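You operate a simulated robot arm through the tools that you are given. There is no shell and no other tool.

The job below is to be done with a simulated robot arm. You get a single attempt, and the scene is never put back.

JOB
On shot L3, add a node, set black level 5 % and white level 90 %, then store a still.
Fine: NEXT till the shot shows; NODE and STORE once; lift and gain rings; leave the other controls.

The check looks at the end state, three seconds after you hand in, the way a careful person would. Anything else that was tipped, shoved, dropped, spilled or broken makes it a failure.

ROBOT AND FRAMES
A 7-joint arm with a three-finger gripper, fixed in place. Base frame: the origin is on the floor under the middle of its stand, x ahead of it, y to its left, z up; the work surface is at about z = 0.788. Units: m, degrees, N and s.
It reaches about 1.342 m from its shoulder. Its first joint turns from -166.0 to 166.0 degrees. Payload 2.69 kg.
The TCP is the grasp point between the finger pads, 0.03 m short of the fingertips. In the tool frame z runs along the fingers and y along their closing line. The gripper opens to 0.128 m; its body begins 0.117 m behind the TCP.
Orientation is that of the tool frame in the base frame, as a unit quaternion [x, y, z, w]. With the fingers straight down and closing along the base's y, the tool's x points along the base's -x, its y along +y and its z along -z.

CONTROLS
- The arm moves only by the tool step_arm. Its argument "moves" is a list of rows, each a list of 3 entries, a list of its own where there are three numbers: the finger opening in m, from 0 to 0.128, then the shift along the tool's x, y, z in m, then the turn, a rotation vector about the tool's x, y, z in degrees. In form: [[claw, [x, y, z], [ax, ay, az]], ...]. A call has 1 to 20 rows; each row shifts and turns the commanded pose from where the row before left it, along the tool's axes as they then stand. Rows are played at 5 a second. More than 0.05 m and 8.6 degrees between two rows, or a gripper value outside its range, and nothing of the call is played. Where a pose cannot be reached the arm comes as near as it can. A force on the tool above 40 N (or 10 N above the force at the start of the call, whichever is more), or a blocked arm, ends the call early, and 0.2 s more pass. Each finger travels about 0.127 m/s and halts on what it meets, pressing with about 26 N; the grip force reading is that of the motor and also rises with nothing between the fingers. The clock runs only during rows and for 0.2 s after the last one: add rows that do not move to give the fingers time. It gives the time, the measured TCP pose, the force on the tool (base axes), the opening and the grip force at its end, in the units of the frame above (readings bear some noise), with the torque about the TCP (base axes, N m) and any sound that the robot's microphone picked up.
- Cameras (640 x 400 px; columns grow to the right, rows downward): "scene" is fixed at [0.0499, 0.5002, 1.5432]; the picture's right is [0.70, -0.72, 0.00], its down [-0.62, -0.60, -0.51] and it looks along [0.36, 0.35, -0.86] (base axes); focal length 214 px, centre (320, 200). "wrist" rides on the gripper at [0.058, 0.054, -0.131] in the tool frame; the picture's right is [-0.68, 0.74, 0.00], its down [-0.62, -0.57, -0.55] and it looks along [-0.40, -0.37, 0.84] (tool axes); focal length 234 px, centre (320, 200). There is no depth. A picture from a camera that has moved, and an enlarged one, comes with that camera's place and axes in the base frame and with its lens.
- snapshot(camera): a new picture of that camera. It takes no simulated time.
- raise_lower(by): moves the trunk up (or, below 0, down) by that many m; the arm rides with it, the base frame stays. It gives what a move gives, with no picture.
- enlarge(camera, box): a new picture of the part [left, top, right, bottom] of that camera's present view, enlarged. It takes no simulated time.
- hand_in(): hands the job in; it is judged then, once.

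Nothing tells you positions but the pictures and the camera data. Unless the task says otherwise, let go and move clear before handing in.

The tools are called as a command line: name --argument value ..., lists and objects as JSON in quotes. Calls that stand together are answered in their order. step_arm: Moves the arm, as the interface text tells. Its arguments: {"type":"object","properties":{"moves":{"type":"array"}},"required":["moves"]} The other tools are called the same way: raise_lower (by) moves the trunk up or down; snapshot (camera) takes a picture; enlarge (camera, box) takes an enlarged picture of a part of a camera's view; hand_in () hands the job in.

At the start:

```text
clock: 0.0
tool_pos: [0.6293, 0.3021, 1.1094]
orientation: [0.001, 1.0, 0.0, 0.0]
force: [0.3, 0.1, 0.7]
moment: [-0.02, 0.01, -0.04]
finger_gap: 0.1279
finger_force: 0.1
trunk travel left (down, up): [-0.15, 0.2]
```

scene: 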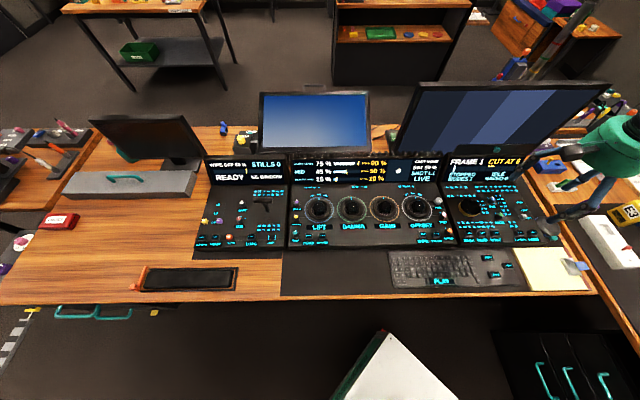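
wrist: 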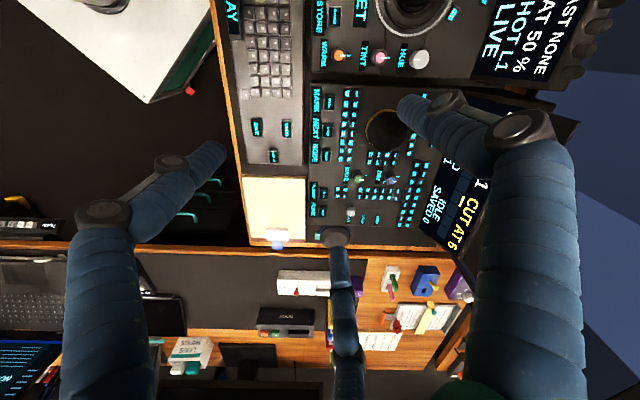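

I see a colour grading desk with three panels, each with a screen on top, and the arm to the right. I'll enlarge the panels to read labels before moving.

enlarge --camera "scene" --box '[280, 140, 460, 260]'

enlarge --camera "scene" --box '[180, 140, 300, 260]'

enlarge --camera "scene" --box '[430, 140, 570, 260]'

enlarge --camera "wrist" --box '[300, 0, 480, 250]'

```text
3.33 times, centred on (370, 200) of scene
camera zoom: at [0.0499, 0.5002, 1.5432], right [0.7, -0.72, 0.0], down [-0.62, -0.6, -0.51], along [0.36, 0.35, -0.86], focal length 715 px, centre (153, 200)
```

zoom: 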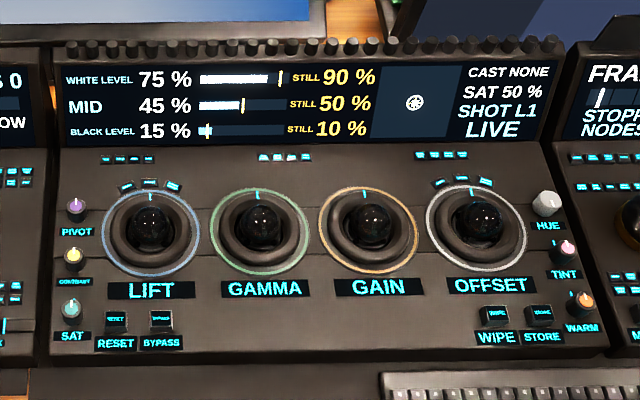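

```text
3.33 times, centred on (240, 200) of scene
camera zoom: at [0.0499, 0.5002, 1.5432], right [0.7, -0.72, 0.0], down [-0.62, -0.6, -0.51], along [0.36, 0.35, -0.86], focal length 715 px, centre (587, 200)
```

zoom: 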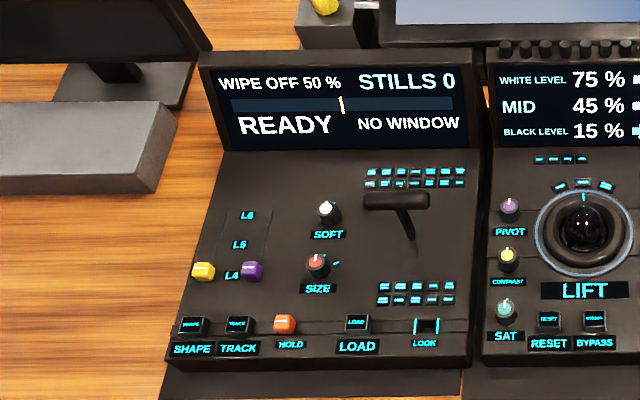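

```text
3.33 times, centred on (500, 200) of scene
camera zoom: at [0.0499, 0.5002, 1.5432], right [0.7, -0.72, 0.0], down [-0.62, -0.6, -0.51], along [0.36, 0.35, -0.86], focal length 715 px, centre (-280, 200)
```

zoom: 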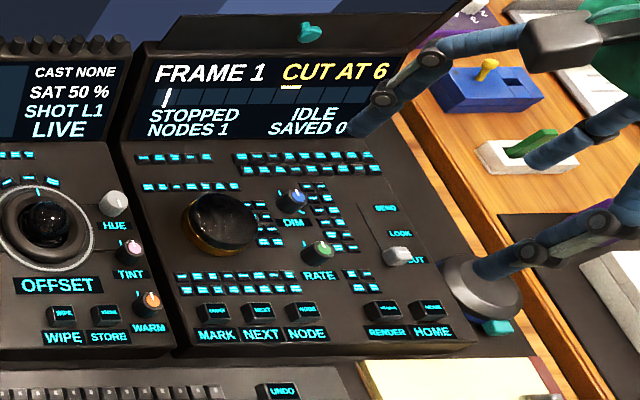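

```text
1.60 times, centred on (390, 125) of wrist
camera zoom: at [0.5694, 0.3555, 1.2407], right [0.68, 0.74, 0.0], down [0.62, -0.57, 0.55], along [0.4, -0.37, -0.84], focal length 375 px, centre (208, 320)
```

zoom: 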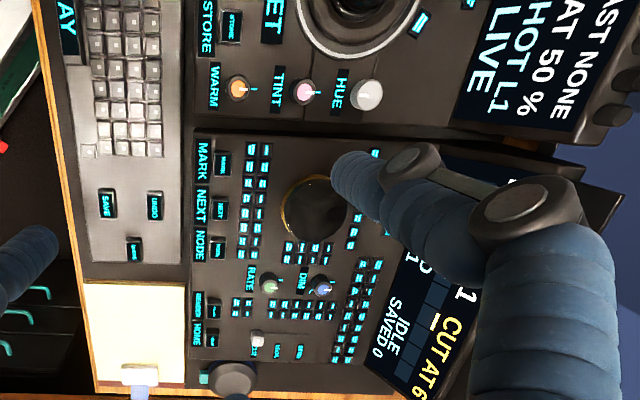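

I see three panels facing the robot at about 45°: NEXT and NODE on the right panel near (0.67, 0.28, 0.81), and the rings and STORE on the middle panel. I'll close the fingers up here to see how the tips look as a pushing tool, while the hand is well clear.

step_arm --moves '[[0.0, [0, 0, 0], [0, 0, 0]], [0.0, [0, 0, 0], [0, 0, 0]], [0.0, [0, 0, 0], [0, 0, 0]], [0.0, [0, 0, 0], [0, 0, 0]], [0.0, [0, 0, 0], [0, 0, 0]], [0.0, [0, 0, 0], [0, 0, 0]]]'

```text
clock: 1.4
tool_pos: [0.6292, 0.3011, 1.1097]
orientation: [0.0, 1.0, 0.0, 0.001]
force: [-0.6, -0.7, -0.1]
moment: [0.01, 0.02, 0.04]
finger_gap: 0.0023
finger_force: 26.4
trunk travel left (down, up): [-0.15, 0.2]
```

snapshot --camera "wrist"

snapshot --camera "scene"

```text
taken
camera wrist: at [0.5695, 0.3555, 1.2407], right [0.68, 0.74, 0.0], down [0.62, -0.57, 0.55], along [0.4, -0.37, -0.84], focal length 234 px, centre (320, 200)
```

wrist: 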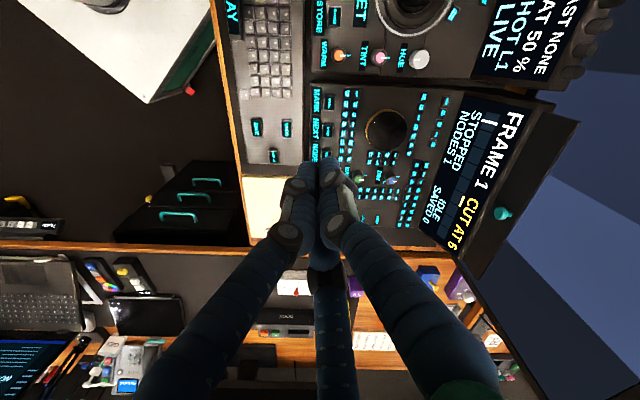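

```text
taken
```

scene: 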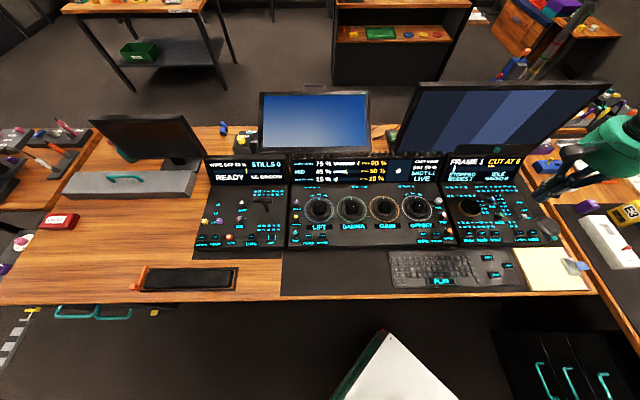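

The closed fingers form a narrow cone whose tip projects to about (320,170) in the wrist view. I'll swing the hand over in front of the middle panel and yaw it so the wrist camera looks from the operator's side, staying high.

step_arm --moves '[[0.0, [0.031, 0.029, 0], [0, 0, 0]], [0.0, [0.031, 0.029, 0], [0, 0, 0]], [0.0, [0.031, 0.029, 0], [0, 0, 0]], [0.0, [0.031, 0.029, 0], [0, 0, 0]], [0.0, [0.031, 0.029, 0], [0, 0, 0]], [0.0, [0.031, 0.029, 0], [0, 0, 0]], [0.0, [0.031, 0.029, 0], [0, 0, 0]], [0.0, [0.031, 0.029, 0], [0, 0, 0]], [0.0, [0.031, 0.029, 0], [0, 0, 0]], [0.0, [0.031, 0.029, 0], [0, 0, 0]], [0.0, [0, 0, 0], [0, 0, -8]], [0.0, [0, 0, 0], [0, 0, -8]], [0.0, [0, 0, 0], [0, 0, -8]], [0.0, [0, 0, 0], [0, 0, -8]], [0.0, [0, 0, 0], [0, 0, -8]], [0.0, [0, 0, 0], [0, 0, -8]], [0.0, [0, 0, 0], [0, 0, -8]], [0.0, [0, 0, 0], [0, 0, -8]], [0.0, [0, 0, 0], [0, 0, -8]], [0.0, [0, 0, 0], [0, 0, -8]]]'

snapshot --camera "wrist"

snapshot --camera "scene"

```text
clock: 5.6
tool_pos: [0.3191, 0.5924, 1.1095]
orientation: [-0.643, 0.766, 0.0, 0.0]
force: [-0.2, 0.5, -0.5]
moment: [0.02, 0.02, 0.0]
finger_gap: 0.0022
finger_force: 26.2
trunk travel left (down, up): [-0.15, 0.2]
```

```text
taken
camera wrist: at [0.2549, 0.5434, 1.2401], right [-0.61, 0.79, 0.0], down [0.66, 0.51, 0.55], along [0.44, 0.33, -0.84], focal length 234 px, centre (320, 200)
```

wrist: 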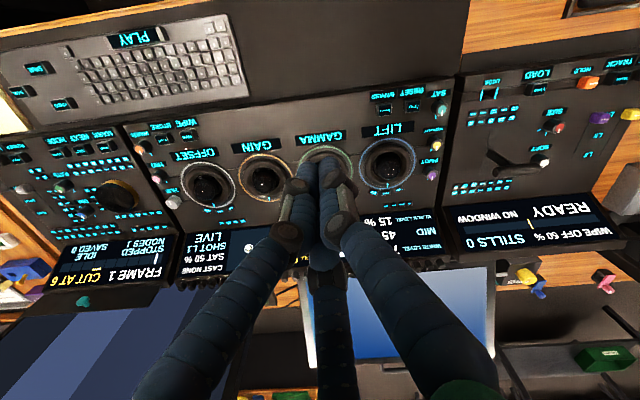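

```text
taken
```

scene: 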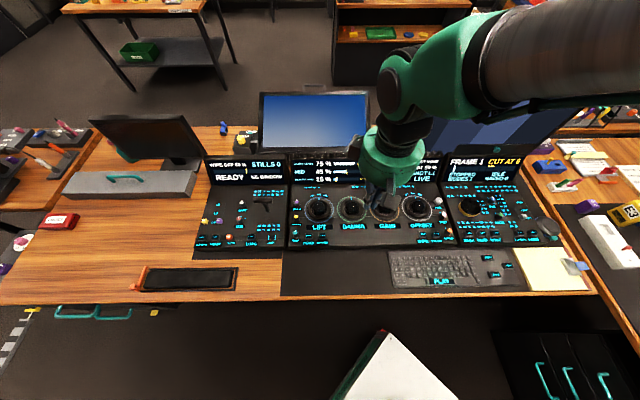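

The wrist view is upside down but clear: LIFT, GAIN and OFFSET are visible with GAMMA behind the fingertips. I'll enlarge to get the details of the rings, labels and keys.

enlarge --camera "wrist" --box '[120, 80, 460, 290]'

enlarge --camera "wrist" --box '[0, 100, 180, 290]'

enlarge --camera "wrist" --box '[340, 80, 470, 220]'

```text
1.88 times, centred on (290, 185) of wrist
camera zoom: at [0.2549, 0.5434, 1.2401], right [-0.61, 0.79, 0.0], down [0.66, 0.51, 0.55], along [0.44, 0.33, -0.84], focal length 441 px, centre (376, 228)
```

zoom: 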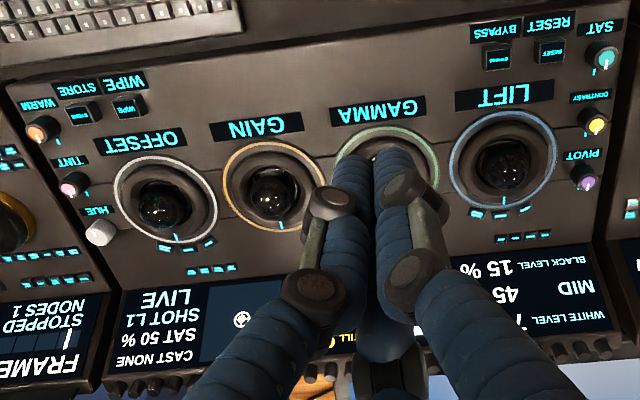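

```text
2.11 times, centred on (90, 195) of wrist
camera zoom: at [0.2549, 0.5434, 1.2401], right [-0.61, 0.79, 0.0], down [0.66, 0.51, 0.55], along [0.44, 0.33, -0.84], focal length 493 px, centre (804, 210)
```

zoom: 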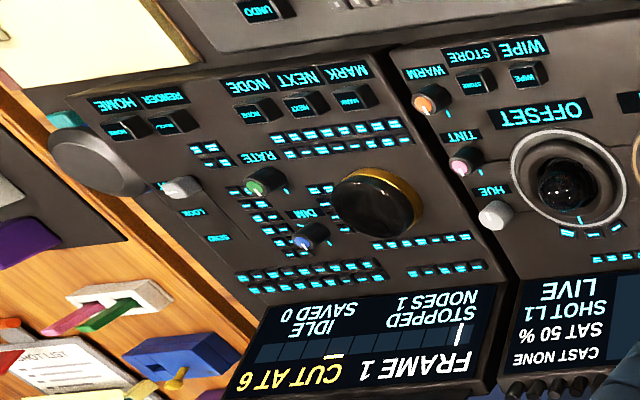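

```text
2.86 times, centred on (405, 150) of wrist
camera zoom: at [0.2549, 0.5434, 1.2401], right [-0.61, 0.79, 0.0], down [0.66, 0.51, 0.55], along [0.44, 0.33, -0.84], focal length 669 px, centre (77, 343)
```

zoom: 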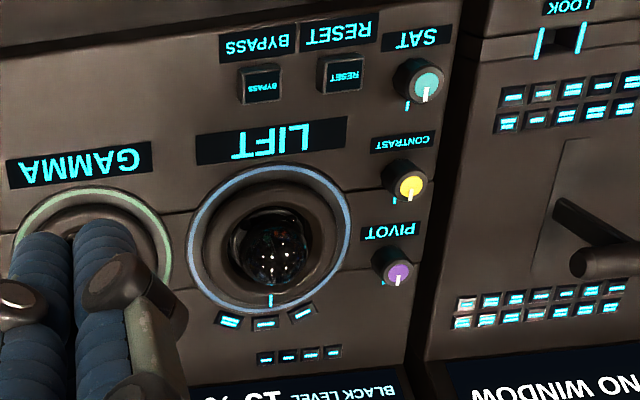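

Triangulating from the three views I take NEXT's cap to be near (0.675, 0.279, 0.80) and LIFT near (0.331, 0.776, 0.80), GAIN near (0.509, 0.594, 0.80). I'll fly high to above NEXT and come down to a hover.

step_arm --moves '[[0.0, [0.02243, -0.03682, 0], [0, 0, 0]], [0.0, [0.02243, -0.03682, 0], [0, 0, 0]], [0.0, [0.02243, -0.03682, 0], [0, 0, 0]], [0.0, [0.02243, -0.03682, 0], [0, 0, 0]], [0.0, [0.02243, -0.03682, 0], [0, 0, 0]], [0.0, [0.02243, -0.03682, 0], [0, 0, 0]], [0.0, [0.02243, -0.03682, 0], [0, 0, 0]], [0.0, [0.02243, -0.03682, 0], [0, 0, 0]], [0.0, [0.02243, -0.03682, 0], [0, 0, 0]], [0.0, [0.02243, -0.03682, 0], [0, 0, 0]], [0.0, [0.02243, -0.03682, 0], [0, 0, 0]], [0.0, [0, 0, 0], [0, 0, -7]], [0.0, [0, 0, 0.04], [0, 0, 0]], [0.0, [0, 0, 0.04], [0, 0, 0]], [0.0, [0, 0, 0.04], [0, 0, 0]], [0.0, [0, 0, 0.04], [0, 0, 0]], [0.0, [0, 0, 0], [0, 0, 0]]]'

snapshot --camera "wrist"

snapshot --camera "scene"

```text
clock: 9.2
tool_pos: [0.6737, 0.2777, 0.9472]
orientation: [-0.689, 0.725, -0.001, -0.001]
force: [0.2, -0.1, -1.0]
moment: [-0.01, 0.03, 0.01]
finger_gap: 0.0024
finger_force: 26.2
trunk travel left (down, up): [-0.15, 0.2]
```

```text
taken
camera wrist: at [0.6161, 0.2224, 1.0781], right [-0.7, 0.71, 0.0], down [0.6, 0.59, 0.55], along [0.39, 0.38, -0.84], focal length 234 px, centre (320, 200)
```

wrist: 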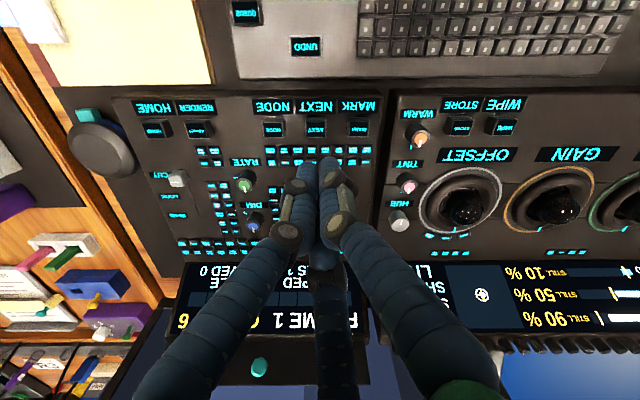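

```text
taken
```

scene: 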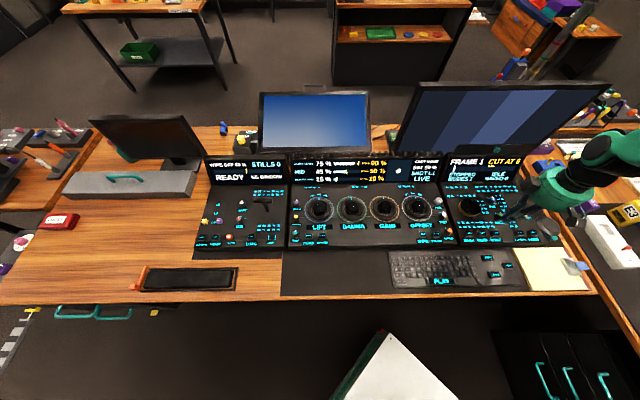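

The vertical drop from here projects to about (320,128), and the NEXT cap shows near (316,127), so I'm nearly over it. I'll zoom in to refine the offset.

enlarge --camera "wrist" --box '[240, 80, 400, 180]'

enlarge --camera "scene" --box '[440, 150, 600, 250]'

```text
4.00 times, centred on (320, 130) of wrist
camera zoom: at [0.6161, 0.2224, 1.0781], right [-0.7, 0.71, 0.0], down [0.6, 0.59, 0.55], along [0.39, 0.38, -0.84], focal length 937 px, centre (320, 480)
```

zoom: 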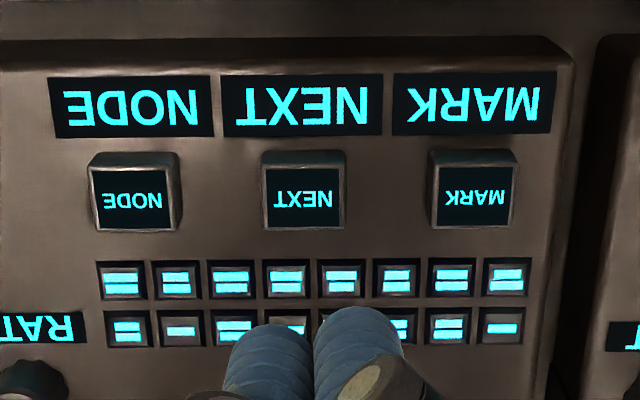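

```text
4.00 times, centred on (520, 200) of scene
camera zoom: at [0.0499, 0.5002, 1.5432], right [0.7, -0.72, 0.0], down [-0.62, -0.6, -0.51], along [0.36, 0.35, -0.86], focal length 858 px, centre (-480, 200)
```

zoom: 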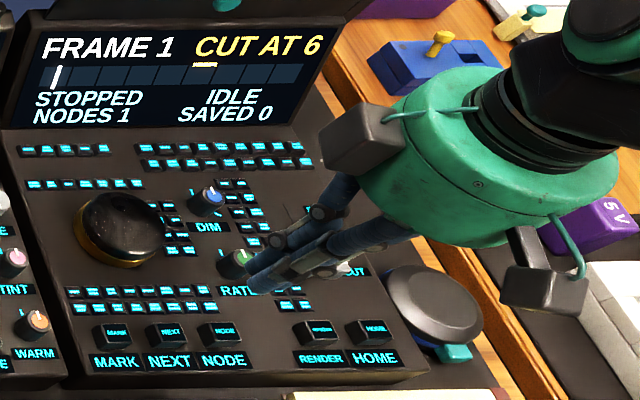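

NEXT's cap is about 5 mm to the desk's right of my drop line, and I want to stay slightly toward the operator, away from the small keys behind it. I'll correct that and descend to a closer hover, then check again.

step_arm --moves '[[0.0, [0.00503, -0.00176, 0], [0, 0, 0]], [0.0, [0, 0, 0.03], [0, 0, 0]], [0.0, [0, 0, 0.025], [0, 0, 0]], [0.0, [0, 0, 0.02], [0, 0, 0]], [0.0, [0, 0, 0], [0, 0, 0]]]'

enlarge --camera "wrist" --box '[240, 80, 400, 180]'

enlarge --camera "scene" --box '[440, 150, 600, 250]'

```text
clock: 10.4
tool_pos: [0.6747, 0.2739, 0.8724]
orientation: [-0.688, 0.726, 0.0, 0.0]
force: [-0.5, 0.1, 0.4]
moment: [0.0, 0.04, 0.0]
finger_gap: 0.0023
finger_force: 26.3
trunk travel left (down, up): [-0.15, 0.2]
```

```text
4.00 times, centred on (320, 130) of wrist
camera zoom: at [0.6177, 0.2186, 1.0044], right [-0.7, 0.71, 0.0], down [0.6, 0.59, 0.55], along [0.39, 0.38, -0.84], focal length 937 px, centre (320, 480)
```

zoom: 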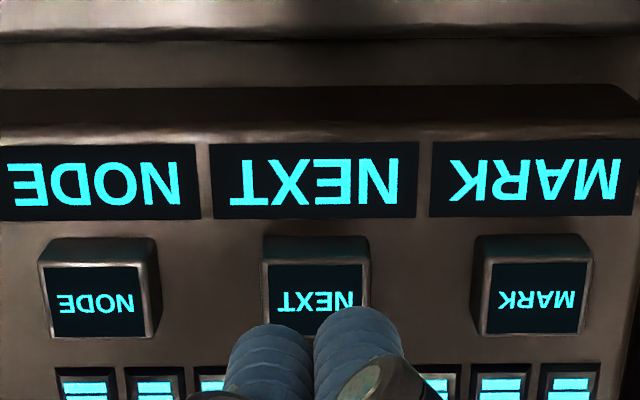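

```text
4.00 times, centred on (520, 200) of scene
camera zoom: at [0.0499, 0.5002, 1.5432], right [0.7, -0.72, 0.0], down [-0.62, -0.6, -0.51], along [0.36, 0.35, -0.86], focal length 858 px, centre (-480, 200)
```

zoom: 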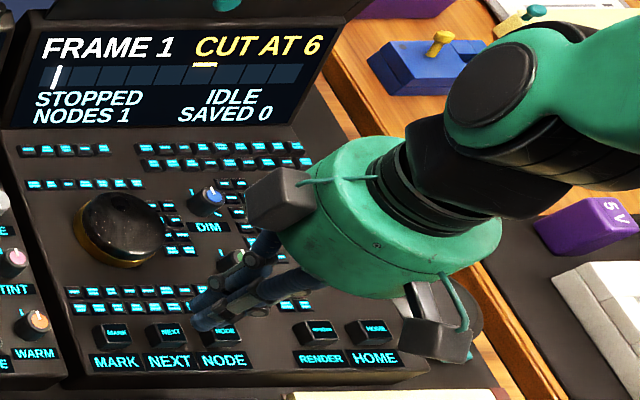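

The tip is about 4 mm on the operator side of NEXT's centre, which is what I wanted. I'll come down to just above the cap.

step_arm --moves '[[0.0, [0, 0, 0.012], [0, 0, 0]], [0.0, [0, 0, 0.01], [0, 0, 0]], [0.0, [0, 0, 0.008], [0, 0, 0]], [0.0, [0, 0, 0], [0, 0, 0]]]'

enlarge --camera "wrist" --box '[240, 100, 400, 200]'

enlarge --camera "scene" --box '[440, 190, 540, 252]'

```text
clock: 11.4
tool_pos: [0.6757, 0.2739, 0.8452]
orientation: [-0.688, 0.725, 0.0, 0.0]
force: [1.0, 0.4, 0.3]
moment: [0.01, 0.02, -0.01]
finger_gap: 0.0019
finger_force: 25.9
trunk travel left (down, up): [-0.15, 0.2]
```

```text
4.00 times, centred on (320, 150) of wrist
camera zoom: at [0.6176, 0.2182, 0.9751], right [-0.7, 0.71, 0.0], down [0.6, 0.59, 0.55], along [0.39, 0.38, -0.84], focal length 937 px, centre (320, 400)
```

zoom: 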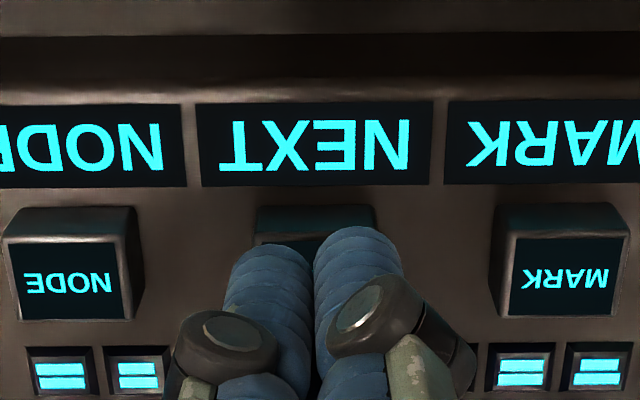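

```text
6.40 times, centred on (490, 221) of scene
camera zoom: at [0.0499, 0.5002, 1.5432], right [0.7, -0.72, 0.0], down [-0.62, -0.6, -0.51], along [0.36, 0.35, -0.86], focal length 1373 px, centre (-768, 66)
```

zoom: 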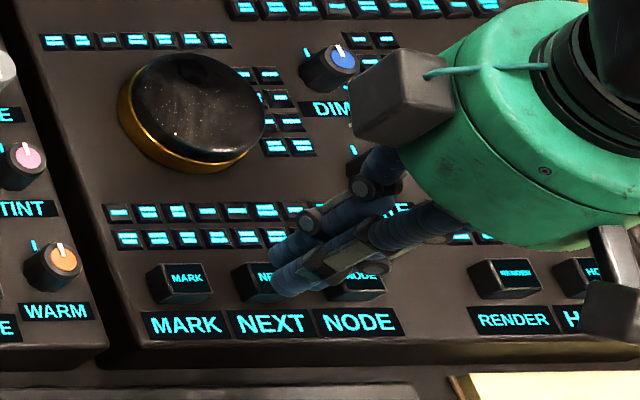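

The tip is about 1 cm above NEXT's cap and centred sideways on it. I'll creep down in small steps, watching force and sound.

step_arm --moves '[[0.0, [0, 0, 0.002], [0, 0, 0]], [0.0, [0, 0, 0.002], [0, 0, 0]], [0.0, [0, 0, 0.002], [0, 0, 0]], [0.0, [0, 0, 0.002], [0, 0, 0]], [0.0, [0, 0, 0], [0, 0, 0]]]'

```text
clock: 12.6
tool_pos: [0.6757, 0.2742, 0.8374]
orientation: [-0.688, 0.725, 0.0, 0.0]
force: [-0.3, -0.5, -1.1]
moment: [-0.01, 0.05, -0.02]
finger_gap: 0.0022
finger_force: 26.2
trunk travel left (down, up): [-0.15, 0.2]
```

step_arm --moves '[[0.0, [0, 0, 0.002], [0, 0, 0]], [0.0, [0, 0, 0.002], [0, 0, 0]], [0.0, [0, 0, 0], [0, 0, 0]]]'

enlarge --camera "scene" --box '[440, 190, 540, 252]'

enlarge --camera "wrist" --box '[240, 100, 400, 200]'

```text
clock: 13.4
tool_pos: [0.6777, 0.2729, 0.8336]
orientation: [-0.689, 0.725, 0.0, 0.0]
force: [0.7, -0.1, 0.0]
moment: [-0.01, 0.01, 0.01]
finger_gap: 0.0021
finger_force: 26.0
trunk travel left (down, up): [-0.15, 0.2]
```

```text
6.40 times, centred on (490, 221) of scene
camera zoom: at [0.0499, 0.5002, 1.5432], right [0.7, -0.72, 0.0], down [-0.62, -0.6, -0.51], along [0.36, 0.35, -0.86], focal length 1373 px, centre (-768, 66)
```

zoom: 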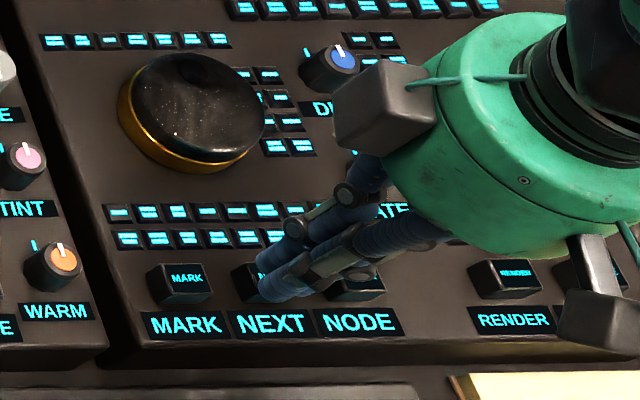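

```text
4.00 times, centred on (320, 150) of wrist
camera zoom: at [0.6185, 0.2184, 0.964], right [-0.7, 0.71, 0.0], down [0.6, 0.59, 0.55], along [0.39, 0.38, -0.84], focal length 937 px, centre (320, 400)
```

zoom: 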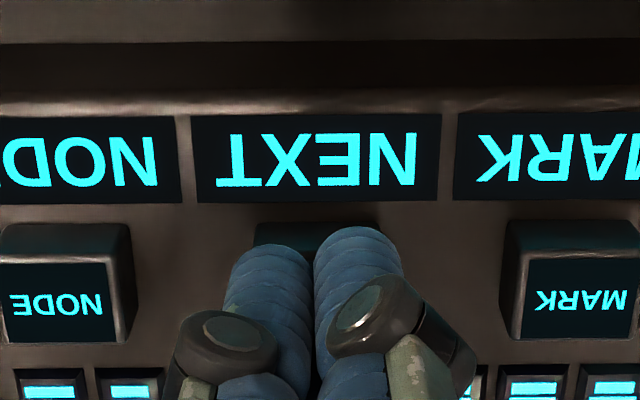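

No contact yet at a tip height of about 0.803, and the alignment still looks good. I'll continue in 1 mm steps.

step_arm --moves '[[0.0, [0, 0, 0.001], [0, 0, 0]], [0.0, [0, 0, 0.001], [0, 0, 0]], [0.0, [0, 0, 0.001], [0, 0, 0]], [0.0, [0, 0, 0], [0, 0, 0]]]'

```text
clock: 14.4
tool_pos: [0.6767, 0.274, 0.8304]
orientation: [-0.689, 0.725, 0.0, 0.0]
force: [-0.5, 0.4, -0.1]
moment: [0.03, 0.0, 0.0]
finger_gap: 0.0061
finger_force: 31.5
trunk travel left (down, up): [-0.15, 0.2]
```

The finger gap reading shifted slightly, suggesting the tips have just touched the cap. I'll continue in small steps.

step_arm --moves '[[0.0, [0, 0, 0.001], [0, 0, 0]], [0.0, [0, 0, 0.001], [0, 0, 0]], [0.0, [0, 0, 0], [0, 0, 0]]]'

enlarge --camera "scene" --box '[380, 145, 540, 245]'

enlarge --camera "wrist" --box '[240, 100, 400, 200]'

```text
clock: 15.2
tool_pos: [0.6763, 0.2756, 0.8284]
orientation: [-0.688, 0.726, 0.0, -0.001]
force: [0.4, -0.9, 1.8]
moment: [0.0, -0.02, 0.0]
finger_gap: 0.0057
finger_force: 31.4
trunk travel left (down, up): [-0.15, 0.2]
```

```text
4.00 times, centred on (460, 195) of scene
camera zoom: at [0.0499, 0.5002, 1.5432], right [0.7, -0.72, 0.0], down [-0.62, -0.6, -0.51], along [0.36, 0.35, -0.86], focal length 858 px, centre (-240, 220)
```

zoom: 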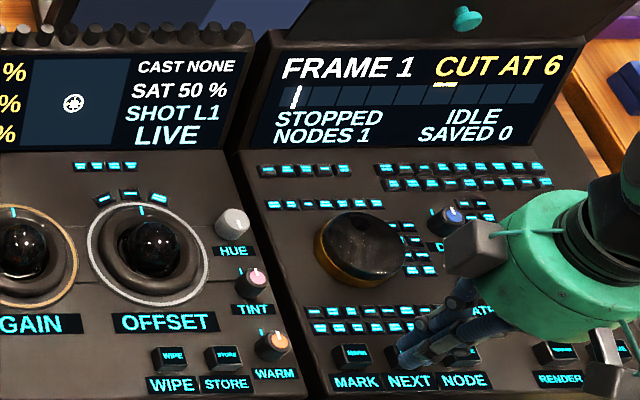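

```text
4.00 times, centred on (320, 150) of wrist
camera zoom: at [0.6187, 0.2186, 0.9591], right [-0.7, 0.71, 0.0], down [0.6, 0.59, 0.55], along [0.39, 0.38, -0.84], focal length 937 px, centre (320, 400)
```

zoom: 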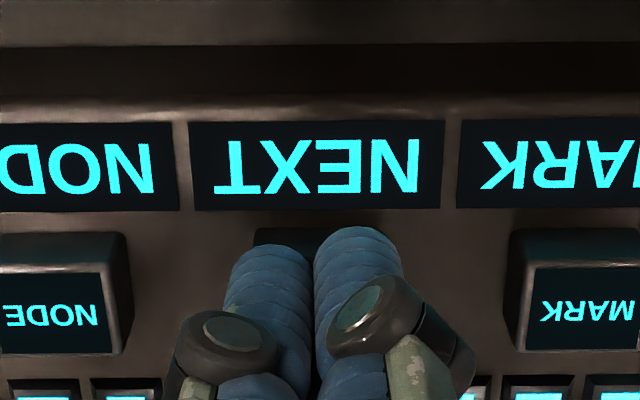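

Contact is starting (about 2 N upward), display still shows SHOT L1. Pressing further in 1 mm steps.

step_arm --moves '[[0.0, [0, 0, 0.001], [0, 0, 0]], [0.0, [0, 0, 0], [0, 0, 0]]]'

enlarge --camera "scene" --box '[380, 145, 540, 245]'

```text
clock: 15.8
tool_pos: [0.6771, 0.2737, 0.8265]
orientation: [-0.688, 0.726, 0.0, 0.0]
force: [1.4, -0.1, 2.9]
moment: [-0.02, -0.02, 0.0]
finger_gap: 0.0061
finger_force: 31.4
trunk travel left (down, up): [-0.15, 0.2]
heard: click
```

```text
4.00 times, centred on (460, 195) of scene
camera zoom: at [0.0499, 0.5002, 1.5432], right [0.7, -0.72, 0.0], down [-0.62, -0.6, -0.51], along [0.36, 0.35, -0.86], focal length 858 px, centre (-240, 220)
```

zoom: 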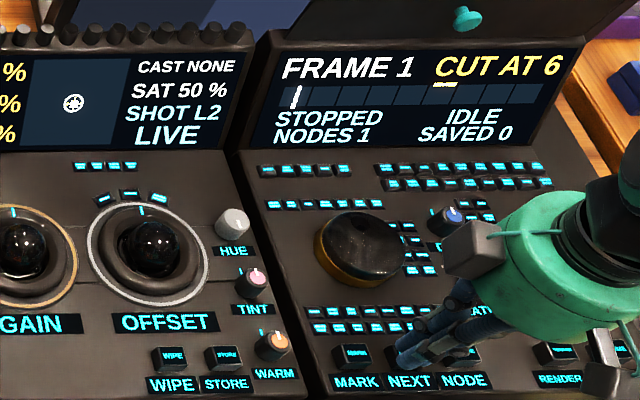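

A click and the display now shows SHOT L2. I'll lift 8 mm to release, confirm, then press once more.

step_arm --moves '[[0.0, [0, 0, -0.004], [0, 0, 0]], [0.0, [0, 0, -0.004], [0, 0, 0]], [0.0, [0, 0, 0], [0, 0, 0]], [0.0, [0, 0, 0], [0, 0, 0]]]'

enlarge --camera "scene" --box '[380, 145, 540, 245]'

```text
clock: 16.8
tool_pos: [0.6764, 0.2735, 0.8349]
orientation: [-0.689, 0.725, -0.001, 0.0]
force: [-0.1, 0.6, 0.9]
moment: [-0.01, 0.01, -0.08]
finger_gap: 0.0023
finger_force: 31.0
trunk travel left (down, up): [-0.15, 0.2]
```

```text
4.00 times, centred on (460, 195) of scene
camera zoom: at [0.0499, 0.5002, 1.5432], right [0.7, -0.72, 0.0], down [-0.62, -0.6, -0.51], along [0.36, 0.35, -0.86], focal length 858 px, centre (-240, 220)
```

zoom: 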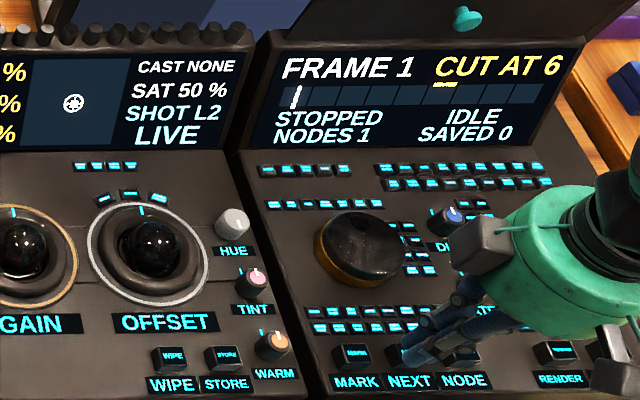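

Released, display stays at SHOT L2. Pressing NEXT a second time to the same depth.

step_arm --moves '[[0.0, [0, 0, 0.004], [0, 0, 0]], [0.0, [0, 0, 0.002], [0, 0, 0]], [0.0, [0, 0, 0.001], [0, 0, 0]], [0.0, [0, 0, 0.001], [0, 0, 0]], [0.0, [0, 0, 0], [0, 0, 0]]]'

enlarge --camera "scene" --box '[380, 145, 540, 245]'

```text
clock: 18.0
tool_pos: [0.6751, 0.2743, 0.8274]
orientation: [-0.689, 0.725, 0.0, 0.0]
force: [1.1, -0.1, 1.3]
moment: [0.03, -0.04, 0.04]
finger_gap: 0.006
finger_force: 31.2
trunk travel left (down, up): [-0.15, 0.2]
heard: click
```

```text
4.00 times, centred on (460, 195) of scene
camera zoom: at [0.0499, 0.5002, 1.5432], right [0.7, -0.72, 0.0], down [-0.62, -0.6, -0.51], along [0.36, 0.35, -0.86], focal length 858 px, centre (-240, 220)
```

zoom: 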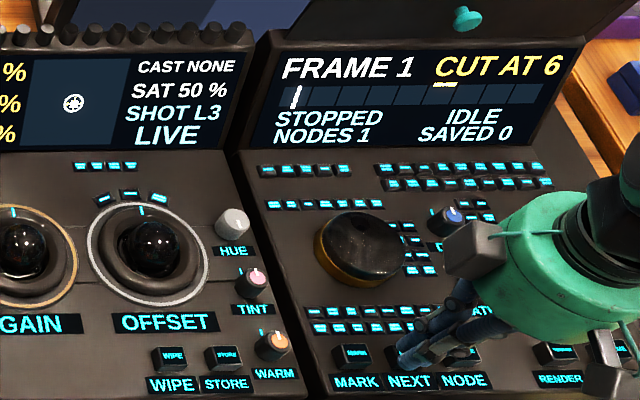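

SHOT L3 is showing. I'll lift 3 cm and shift 51 mm to the desk's right over NODE, then check before pressing.

step_arm --moves '[[0.0, [0, 0, -0.01], [0, 0, 0]], [0.0, [0, 0, -0.02], [0, 0, 0]], [0.0, [0.0173, -0.01877, 0], [0, 0, 0]], [0.0, [0.0173, -0.01877, 0], [0, 0, 0]], [0.0, [0, 0, 0], [0, 0, 0]], [0.0, [0, 0, 0], [0, 0, 0]]]'

enlarge --camera "scene" --box '[280, 140, 460, 260]'

enlarge --camera "wrist" --box '[240, 100, 400, 200]'

```text
clock: 19.4
tool_pos: [0.7135, 0.2374, 0.8564]
orientation: [-0.688, 0.725, 0.0, -0.001]
force: [0.0, -0.3, -0.1]
moment: [0.03, -0.01, 0.0]
finger_gap: 0.0023
finger_force: 31.0
trunk travel left (down, up): [-0.15, 0.2]
```

```text
3.33 times, centred on (370, 200) of scene
camera zoom: at [0.0499, 0.5002, 1.5432], right [0.7, -0.72, 0.0], down [-0.62, -0.6, -0.51], along [0.36, 0.35, -0.86], focal length 715 px, centre (153, 200)
```

zoom: 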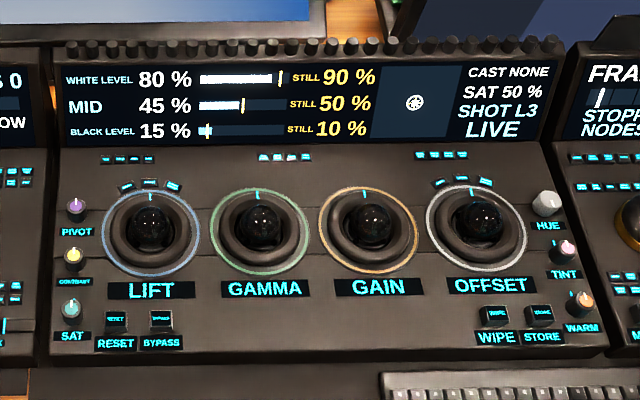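

```text
4.00 times, centred on (320, 150) of wrist
camera zoom: at [0.6552, 0.182, 0.9871], right [-0.7, 0.71, 0.0], down [0.6, 0.59, 0.55], along [0.39, 0.38, -0.84], focal length 937 px, centre (320, 400)
```

zoom: 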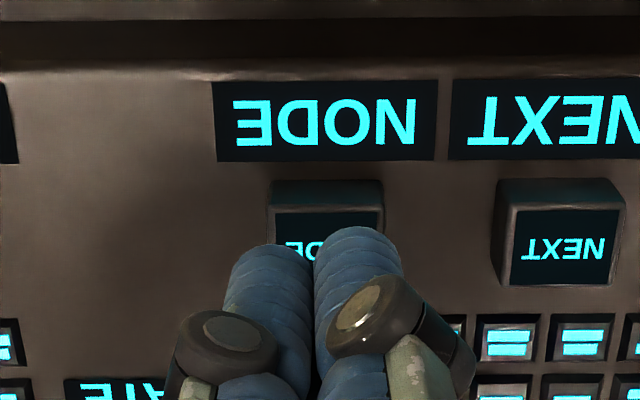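

White level on L3 is 80 %, black 15 %. The drop line is within 1.5 mm of NODE's centre sideways; I'll trim that and descend to just above the cap.

step_arm --moves '[[0.0, [-0.001, 0.0011, 0.008], [0, 0, 0]], [0.0, [0, 0, 0.008], [0, 0, 0]], [0.0, [0, 0, 0.006], [0, 0, 0]], [0.0, [0, 0, 0.004], [0, 0, 0]], [0.0, [0, 0, 0.001], [0, 0, 0]], [0.0, [0, 0, 0], [0, 0, 0]]]'

enlarge --camera "scene" --box '[420, 145, 540, 245]'

enlarge --camera "wrist" --box '[240, 100, 400, 200]'

```text
clock: 20.8
tool_pos: [0.7108, 0.2381, 0.8294]
orientation: [-0.689, 0.725, 0.0, 0.001]
force: [-0.7, -0.4, 1.1]
moment: [0.01, 0.0, -0.02]
finger_gap: 0.0058
finger_force: 31.5
trunk travel left (down, up): [-0.15, 0.2]
```

```text
4.00 times, centred on (480, 195) of scene
camera zoom: at [0.0499, 0.5002, 1.5432], right [0.7, -0.72, 0.0], down [-0.62, -0.6, -0.51], along [0.36, 0.35, -0.86], focal length 858 px, centre (-320, 220)
```

zoom: 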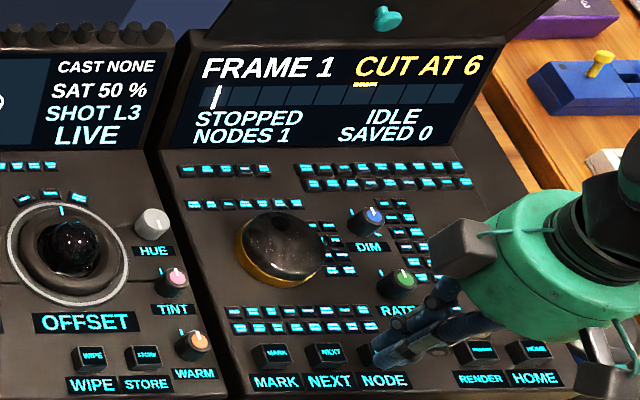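

```text
4.00 times, centred on (320, 150) of wrist
camera zoom: at [0.6532, 0.1828, 0.9602], right [-0.7, 0.71, 0.0], down [0.6, 0.59, 0.55], along [0.39, 0.38, -0.84], focal length 937 px, centre (320, 400)
```

zoom: 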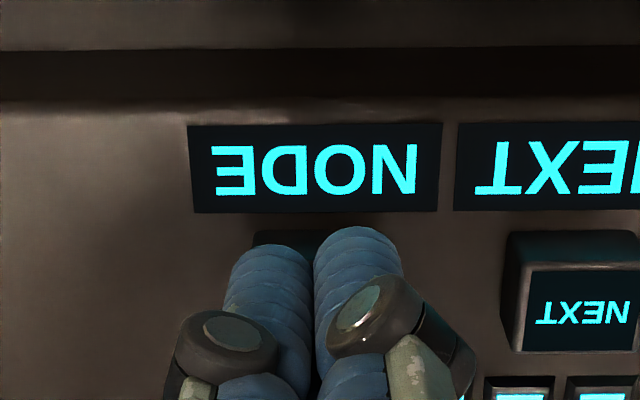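

The tip is resting on NODE with about 1 N, and NODES still shows 1. I'll press the last couple of millimetres until it clicks once.

step_arm --moves '[[0.0, [0, 0, 0.001], [0, 0, 0]], [0.0, [0, 0, 0.001], [0, 0, 0]], [0.0, [0, 0, 0], [0, 0, 0]]]'

enlarge --camera "scene" --box '[420, 145, 540, 245]'

```text
clock: 21.6
tool_pos: [0.7114, 0.2373, 0.8275]
orientation: [-0.688, 0.726, 0.0, 0.0]
force: [0.0, 1.0, 1.8]
moment: [0.04, 0.0, 0.02]
finger_gap: 0.006
finger_force: 30.7
trunk travel left (down, up): [-0.15, 0.2]
```

```text
4.00 times, centred on (480, 195) of scene
camera zoom: at [0.0499, 0.5002, 1.5432], right [0.7, -0.72, 0.0], down [-0.62, -0.6, -0.51], along [0.36, 0.35, -0.86], focal length 858 px, centre (-320, 220)
```

zoom: 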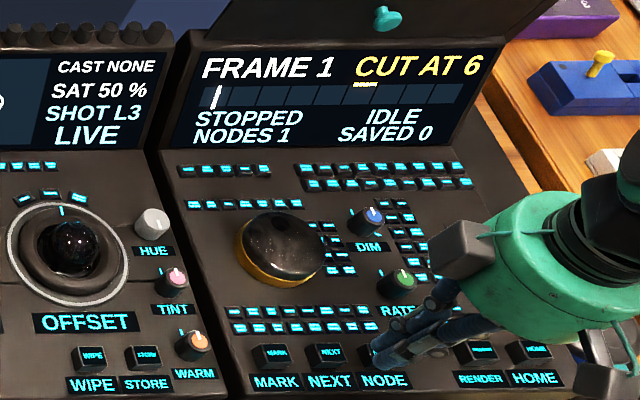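

step_arm --moves '[[0.0, [0, 0, 0.001], [0, 0, 0]], [0.0, [0, 0, 0], [0, 0, 0]]]'

enlarge --camera "scene" --box '[420, 145, 540, 245]'

```text
clock: 22.2
tool_pos: [0.7114, 0.2372, 0.8266]
orientation: [-0.688, 0.726, 0.0, 0.0]
force: [0.1, -1.1, 2.6]
moment: [-0.04, -0.03, -0.02]
finger_gap: 0.006
finger_force: 31.8
trunk travel left (down, up): [-0.15, 0.2]
heard: click
```

```text
4.00 times, centred on (480, 195) of scene
camera zoom: at [0.0499, 0.5002, 1.5432], right [0.7, -0.72, 0.0], down [-0.62, -0.6, -0.51], along [0.36, 0.35, -0.86], focal length 858 px, centre (-320, 220)
```

zoom: 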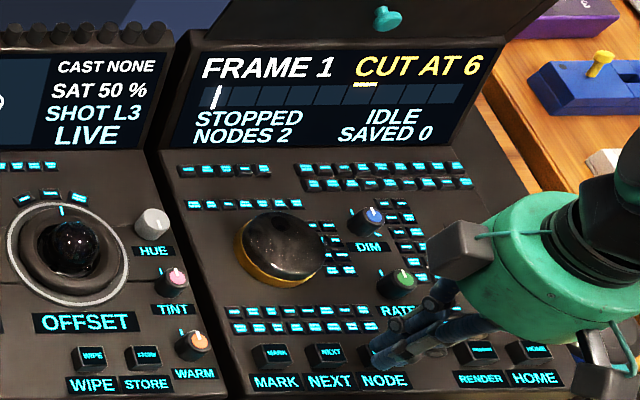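

NODES now reads 2. I'll lift straight up and travel to hover above the GAIN ring.

step_arm --moves '[[0.0, [0, 0, -0.01], [0, 0, 0]], [0.0, [0, 0, -0.03], [0, 0, 0]], [0.0, [0, 0, -0.045], [0, 0, 0]], [0.0, [0, 0, -0.045], [0, 0, 0]], [0.0, [0, 0, -0.03], [0, 0, 0]], [0.0, [-0.03844, 0.02448, 0], [0, 0, 0]], [0.0, [-0.03844, 0.02448, 0], [0, 0, 0]], [0.0, [-0.03844, 0.02448, 0], [0, 0, 0]], [0.0, [-0.03844, 0.02448, 0], [0, 0, 0]], [0.0, [-0.03844, 0.02448, 0], [0, 0, 0]], [0.0, [-0.03844, 0.02448, 0], [0, 0, 0]], [0.0, [-0.03844, 0.02448, 0], [0, 0, 0]], [0.0, [-0.03844, 0.02448, 0], [0, 0, 0]], [0.0, [-0.03844, 0.02448, 0], [0, 0, 0]], [0.0, [0, 0, 0], [0, 0, 0]], [0.0, [0, 0, 0], [0, 0, 0]]]'

snapshot --camera "wrist"

snapshot --camera "scene"

```text
clock: 25.6
tool_pos: [0.5104, 0.5959, 0.9867]
orientation: [-0.688, 0.726, 0.0, 0.0]
force: [0.1, 0.0, 0.0]
moment: [0.01, 0.01, 0.01]
finger_gap: 0.0019
finger_force: 31.4
trunk travel left (down, up): [-0.15, 0.2]
```

```text
taken
camera wrist: at [0.4527, 0.5402, 1.1175], right [-0.7, 0.71, 0.0], down [0.6, 0.59, 0.55], along [0.39, 0.38, -0.84], focal length 234 px, centre (320, 200)
```

wrist: 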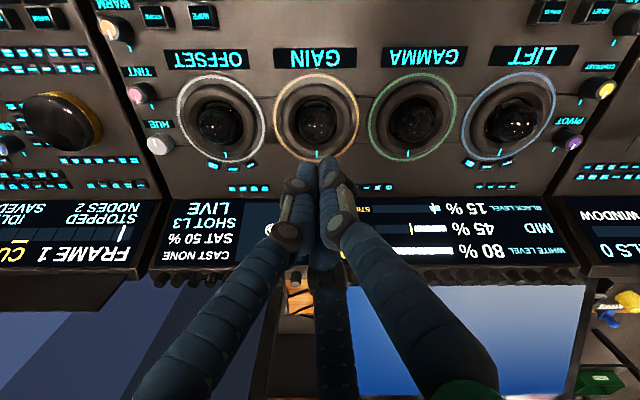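

```text
taken
```

scene: 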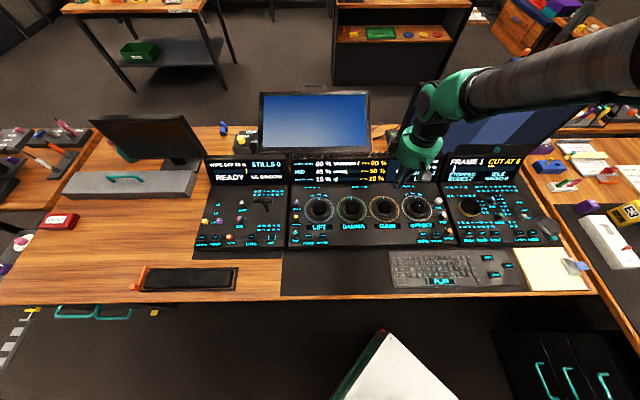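

The hand is above GAIN; its ring shows at about (317,115) with the display visible behind. I'll zoom in on the ring and its surroundings to understand its shape and the gap to neighbours and screen.

enlarge --camera "wrist" --box '[240, 60, 400, 160]'

enlarge --camera "wrist" --box '[170, 60, 490, 280]'

enlarge --camera "scene" --box '[340, 140, 460, 240]'

```text
4.00 times, centred on (320, 110) of wrist
camera zoom: at [0.4527, 0.5402, 1.1175], right [-0.7, 0.71, 0.0], down [0.6, 0.59, 0.55], along [0.39, 0.38, -0.84], focal length 937 px, centre (320, 560)
```

zoom: 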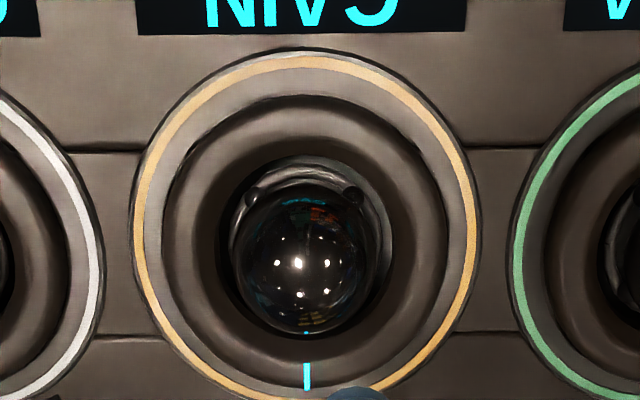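

```text
1.82 times, centred on (330, 170) of wrist
camera zoom: at [0.4527, 0.5402, 1.1175], right [-0.7, 0.71, 0.0], down [0.6, 0.59, 0.55], along [0.39, 0.38, -0.84], focal length 426 px, centre (302, 254)
```

zoom: 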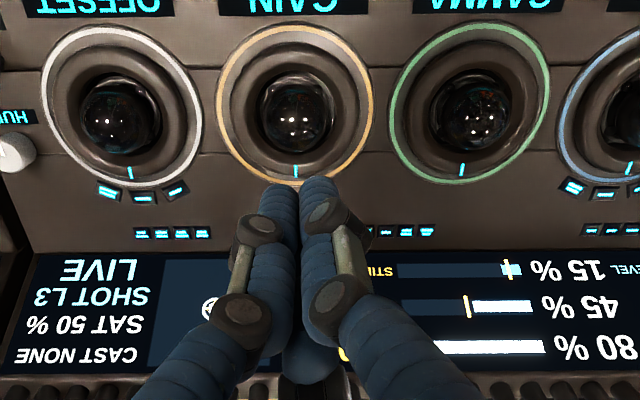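

```text
4.00 times, centred on (400, 190) of scene
camera zoom: at [0.0499, 0.5002, 1.5432], right [0.7, -0.72, 0.0], down [-0.62, -0.6, -0.51], along [0.36, 0.35, -0.86], focal length 858 px, centre (0, 240)
```

zoom: 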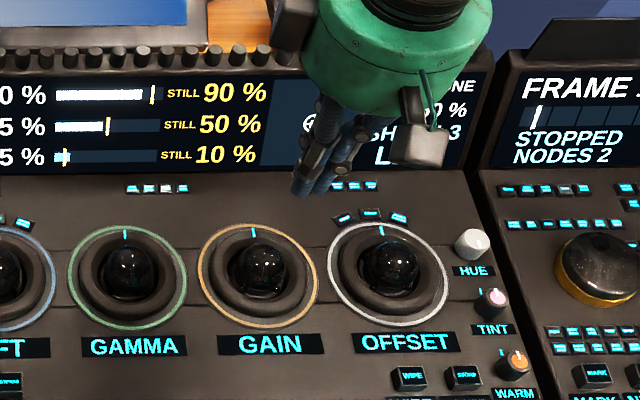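

GAIN is a raised dark ring (outer diameter about 95 mm) on a flat disc with a coloured band, with the ball in the middle; the panel is level. The drop line needs about 4 mm right and 4 mm back. I'll open the fingers to 0.112, centre, and descend to a closer hover.

step_arm --moves '[[0.112, [0, -0.0059, 0], [0, 0, 0]], [0.112, [0, 0, 0], [0, 0, 0]], [0.112, [0, 0, 0.025], [0, 0, 0]], [0.112, [0, 0, 0.025], [0, 0, 0]], [0.112, [0, 0, 0.02], [0, 0, 0]], [0.112, [0, 0, 0], [0, 0, 0]], [0.112, [0, 0, 0], [0, 0, 0]]]'

snapshot --camera "wrist"

enlarge --camera "wrist" --box '[220, 40, 420, 190]'

enlarge --camera "scene" --box '[340, 140, 460, 240]'

```text
clock: 27.2
tool_pos: [0.516, 0.5961, 0.9183]
orientation: [-0.688, 0.726, 0.0, 0.0]
force: [0.4, 0.1, 0.2]
moment: [0.0, -0.01, -0.04]
finger_gap: 0.1123
finger_force: 0.0
trunk travel left (down, up): [-0.15, 0.2]
```

```text
taken
camera wrist: at [0.4574, 0.5398, 1.0473], right [-0.7, 0.71, 0.0], down [0.6, 0.59, 0.55], along [0.39, 0.38, -0.84], focal length 234 px, centre (320, 200)
```

wrist: 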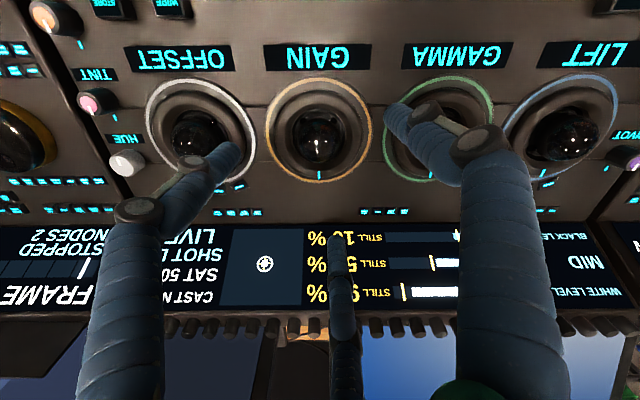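

```text
2.67 times, centred on (320, 115) of wrist
camera zoom: at [0.4574, 0.5398, 1.0473], right [-0.7, 0.71, 0.0], down [0.6, 0.59, 0.55], along [0.39, 0.38, -0.84], focal length 624 px, centre (320, 427)
```

zoom: 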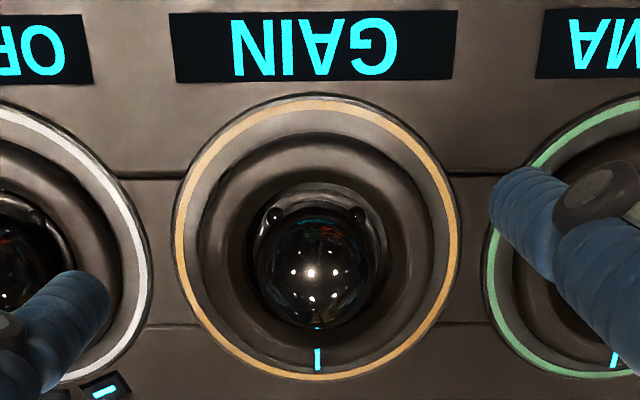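

```text
4.00 times, centred on (400, 190) of scene
camera zoom: at [0.0499, 0.5002, 1.5432], right [0.7, -0.72, 0.0], down [-0.62, -0.6, -0.51], along [0.36, 0.35, -0.86], focal length 858 px, centre (0, 240)
```

zoom: 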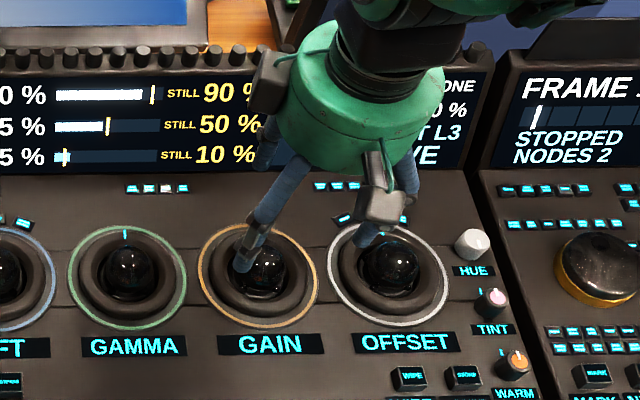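

The hand is centred over GAIN to within 1–2 mm. I'll turn the hand 6° so no finger faces a neighbouring ring, then descend with the fingers straddling the ring, stopping with tips about 1.5 cm above the panel.

step_arm --moves '[[0.112, [0, 0, 0], [0, 0, 6]], [0.112, [0, 0, 0.025], [0, 0, 0]], [0.112, [0, 0, 0.025], [0, 0, 0]], [0.112, [0, 0, 0.02], [0, 0, 0]], [0.112, [0, 0, 0], [0, 0, 0]], [0.112, [0, 0, 0], [0, 0, 0]]]'

snapshot --camera "wrist"

enlarge --camera "scene" --box '[340, 160, 440, 240]'

```text
clock: 28.6
tool_pos: [0.5152, 0.5962, 0.8462]
orientation: [-0.65, 0.76, 0.0, -0.001]
force: [0.2, 0.9, 0.2]
moment: [-0.01, 0.0, -0.01]
finger_gap: 0.112
finger_force: 0.1
trunk travel left (down, up): [-0.15, 0.2]
```

```text
taken
camera wrist: at [0.4512, 0.5455, 0.9778], right [-0.62, 0.78, 0.0], down [0.65, 0.52, 0.55], along [0.43, 0.34, -0.84], focal length 234 px, centre (320, 200)
```

wrist: 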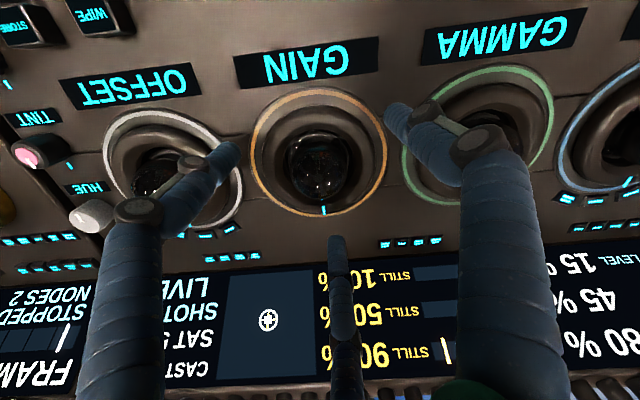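

```text
5.00 times, centred on (390, 200) of scene
camera zoom: at [0.0499, 0.5002, 1.5432], right [0.7, -0.72, 0.0], down [-0.62, -0.6, -0.51], along [0.36, 0.35, -0.86], focal length 1072 px, centre (-30, 200)
```

zoom: 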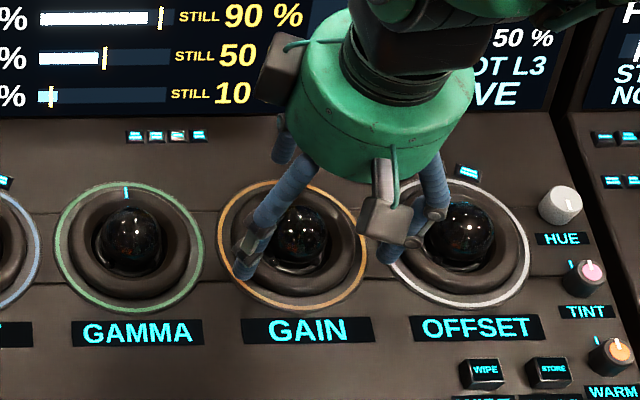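

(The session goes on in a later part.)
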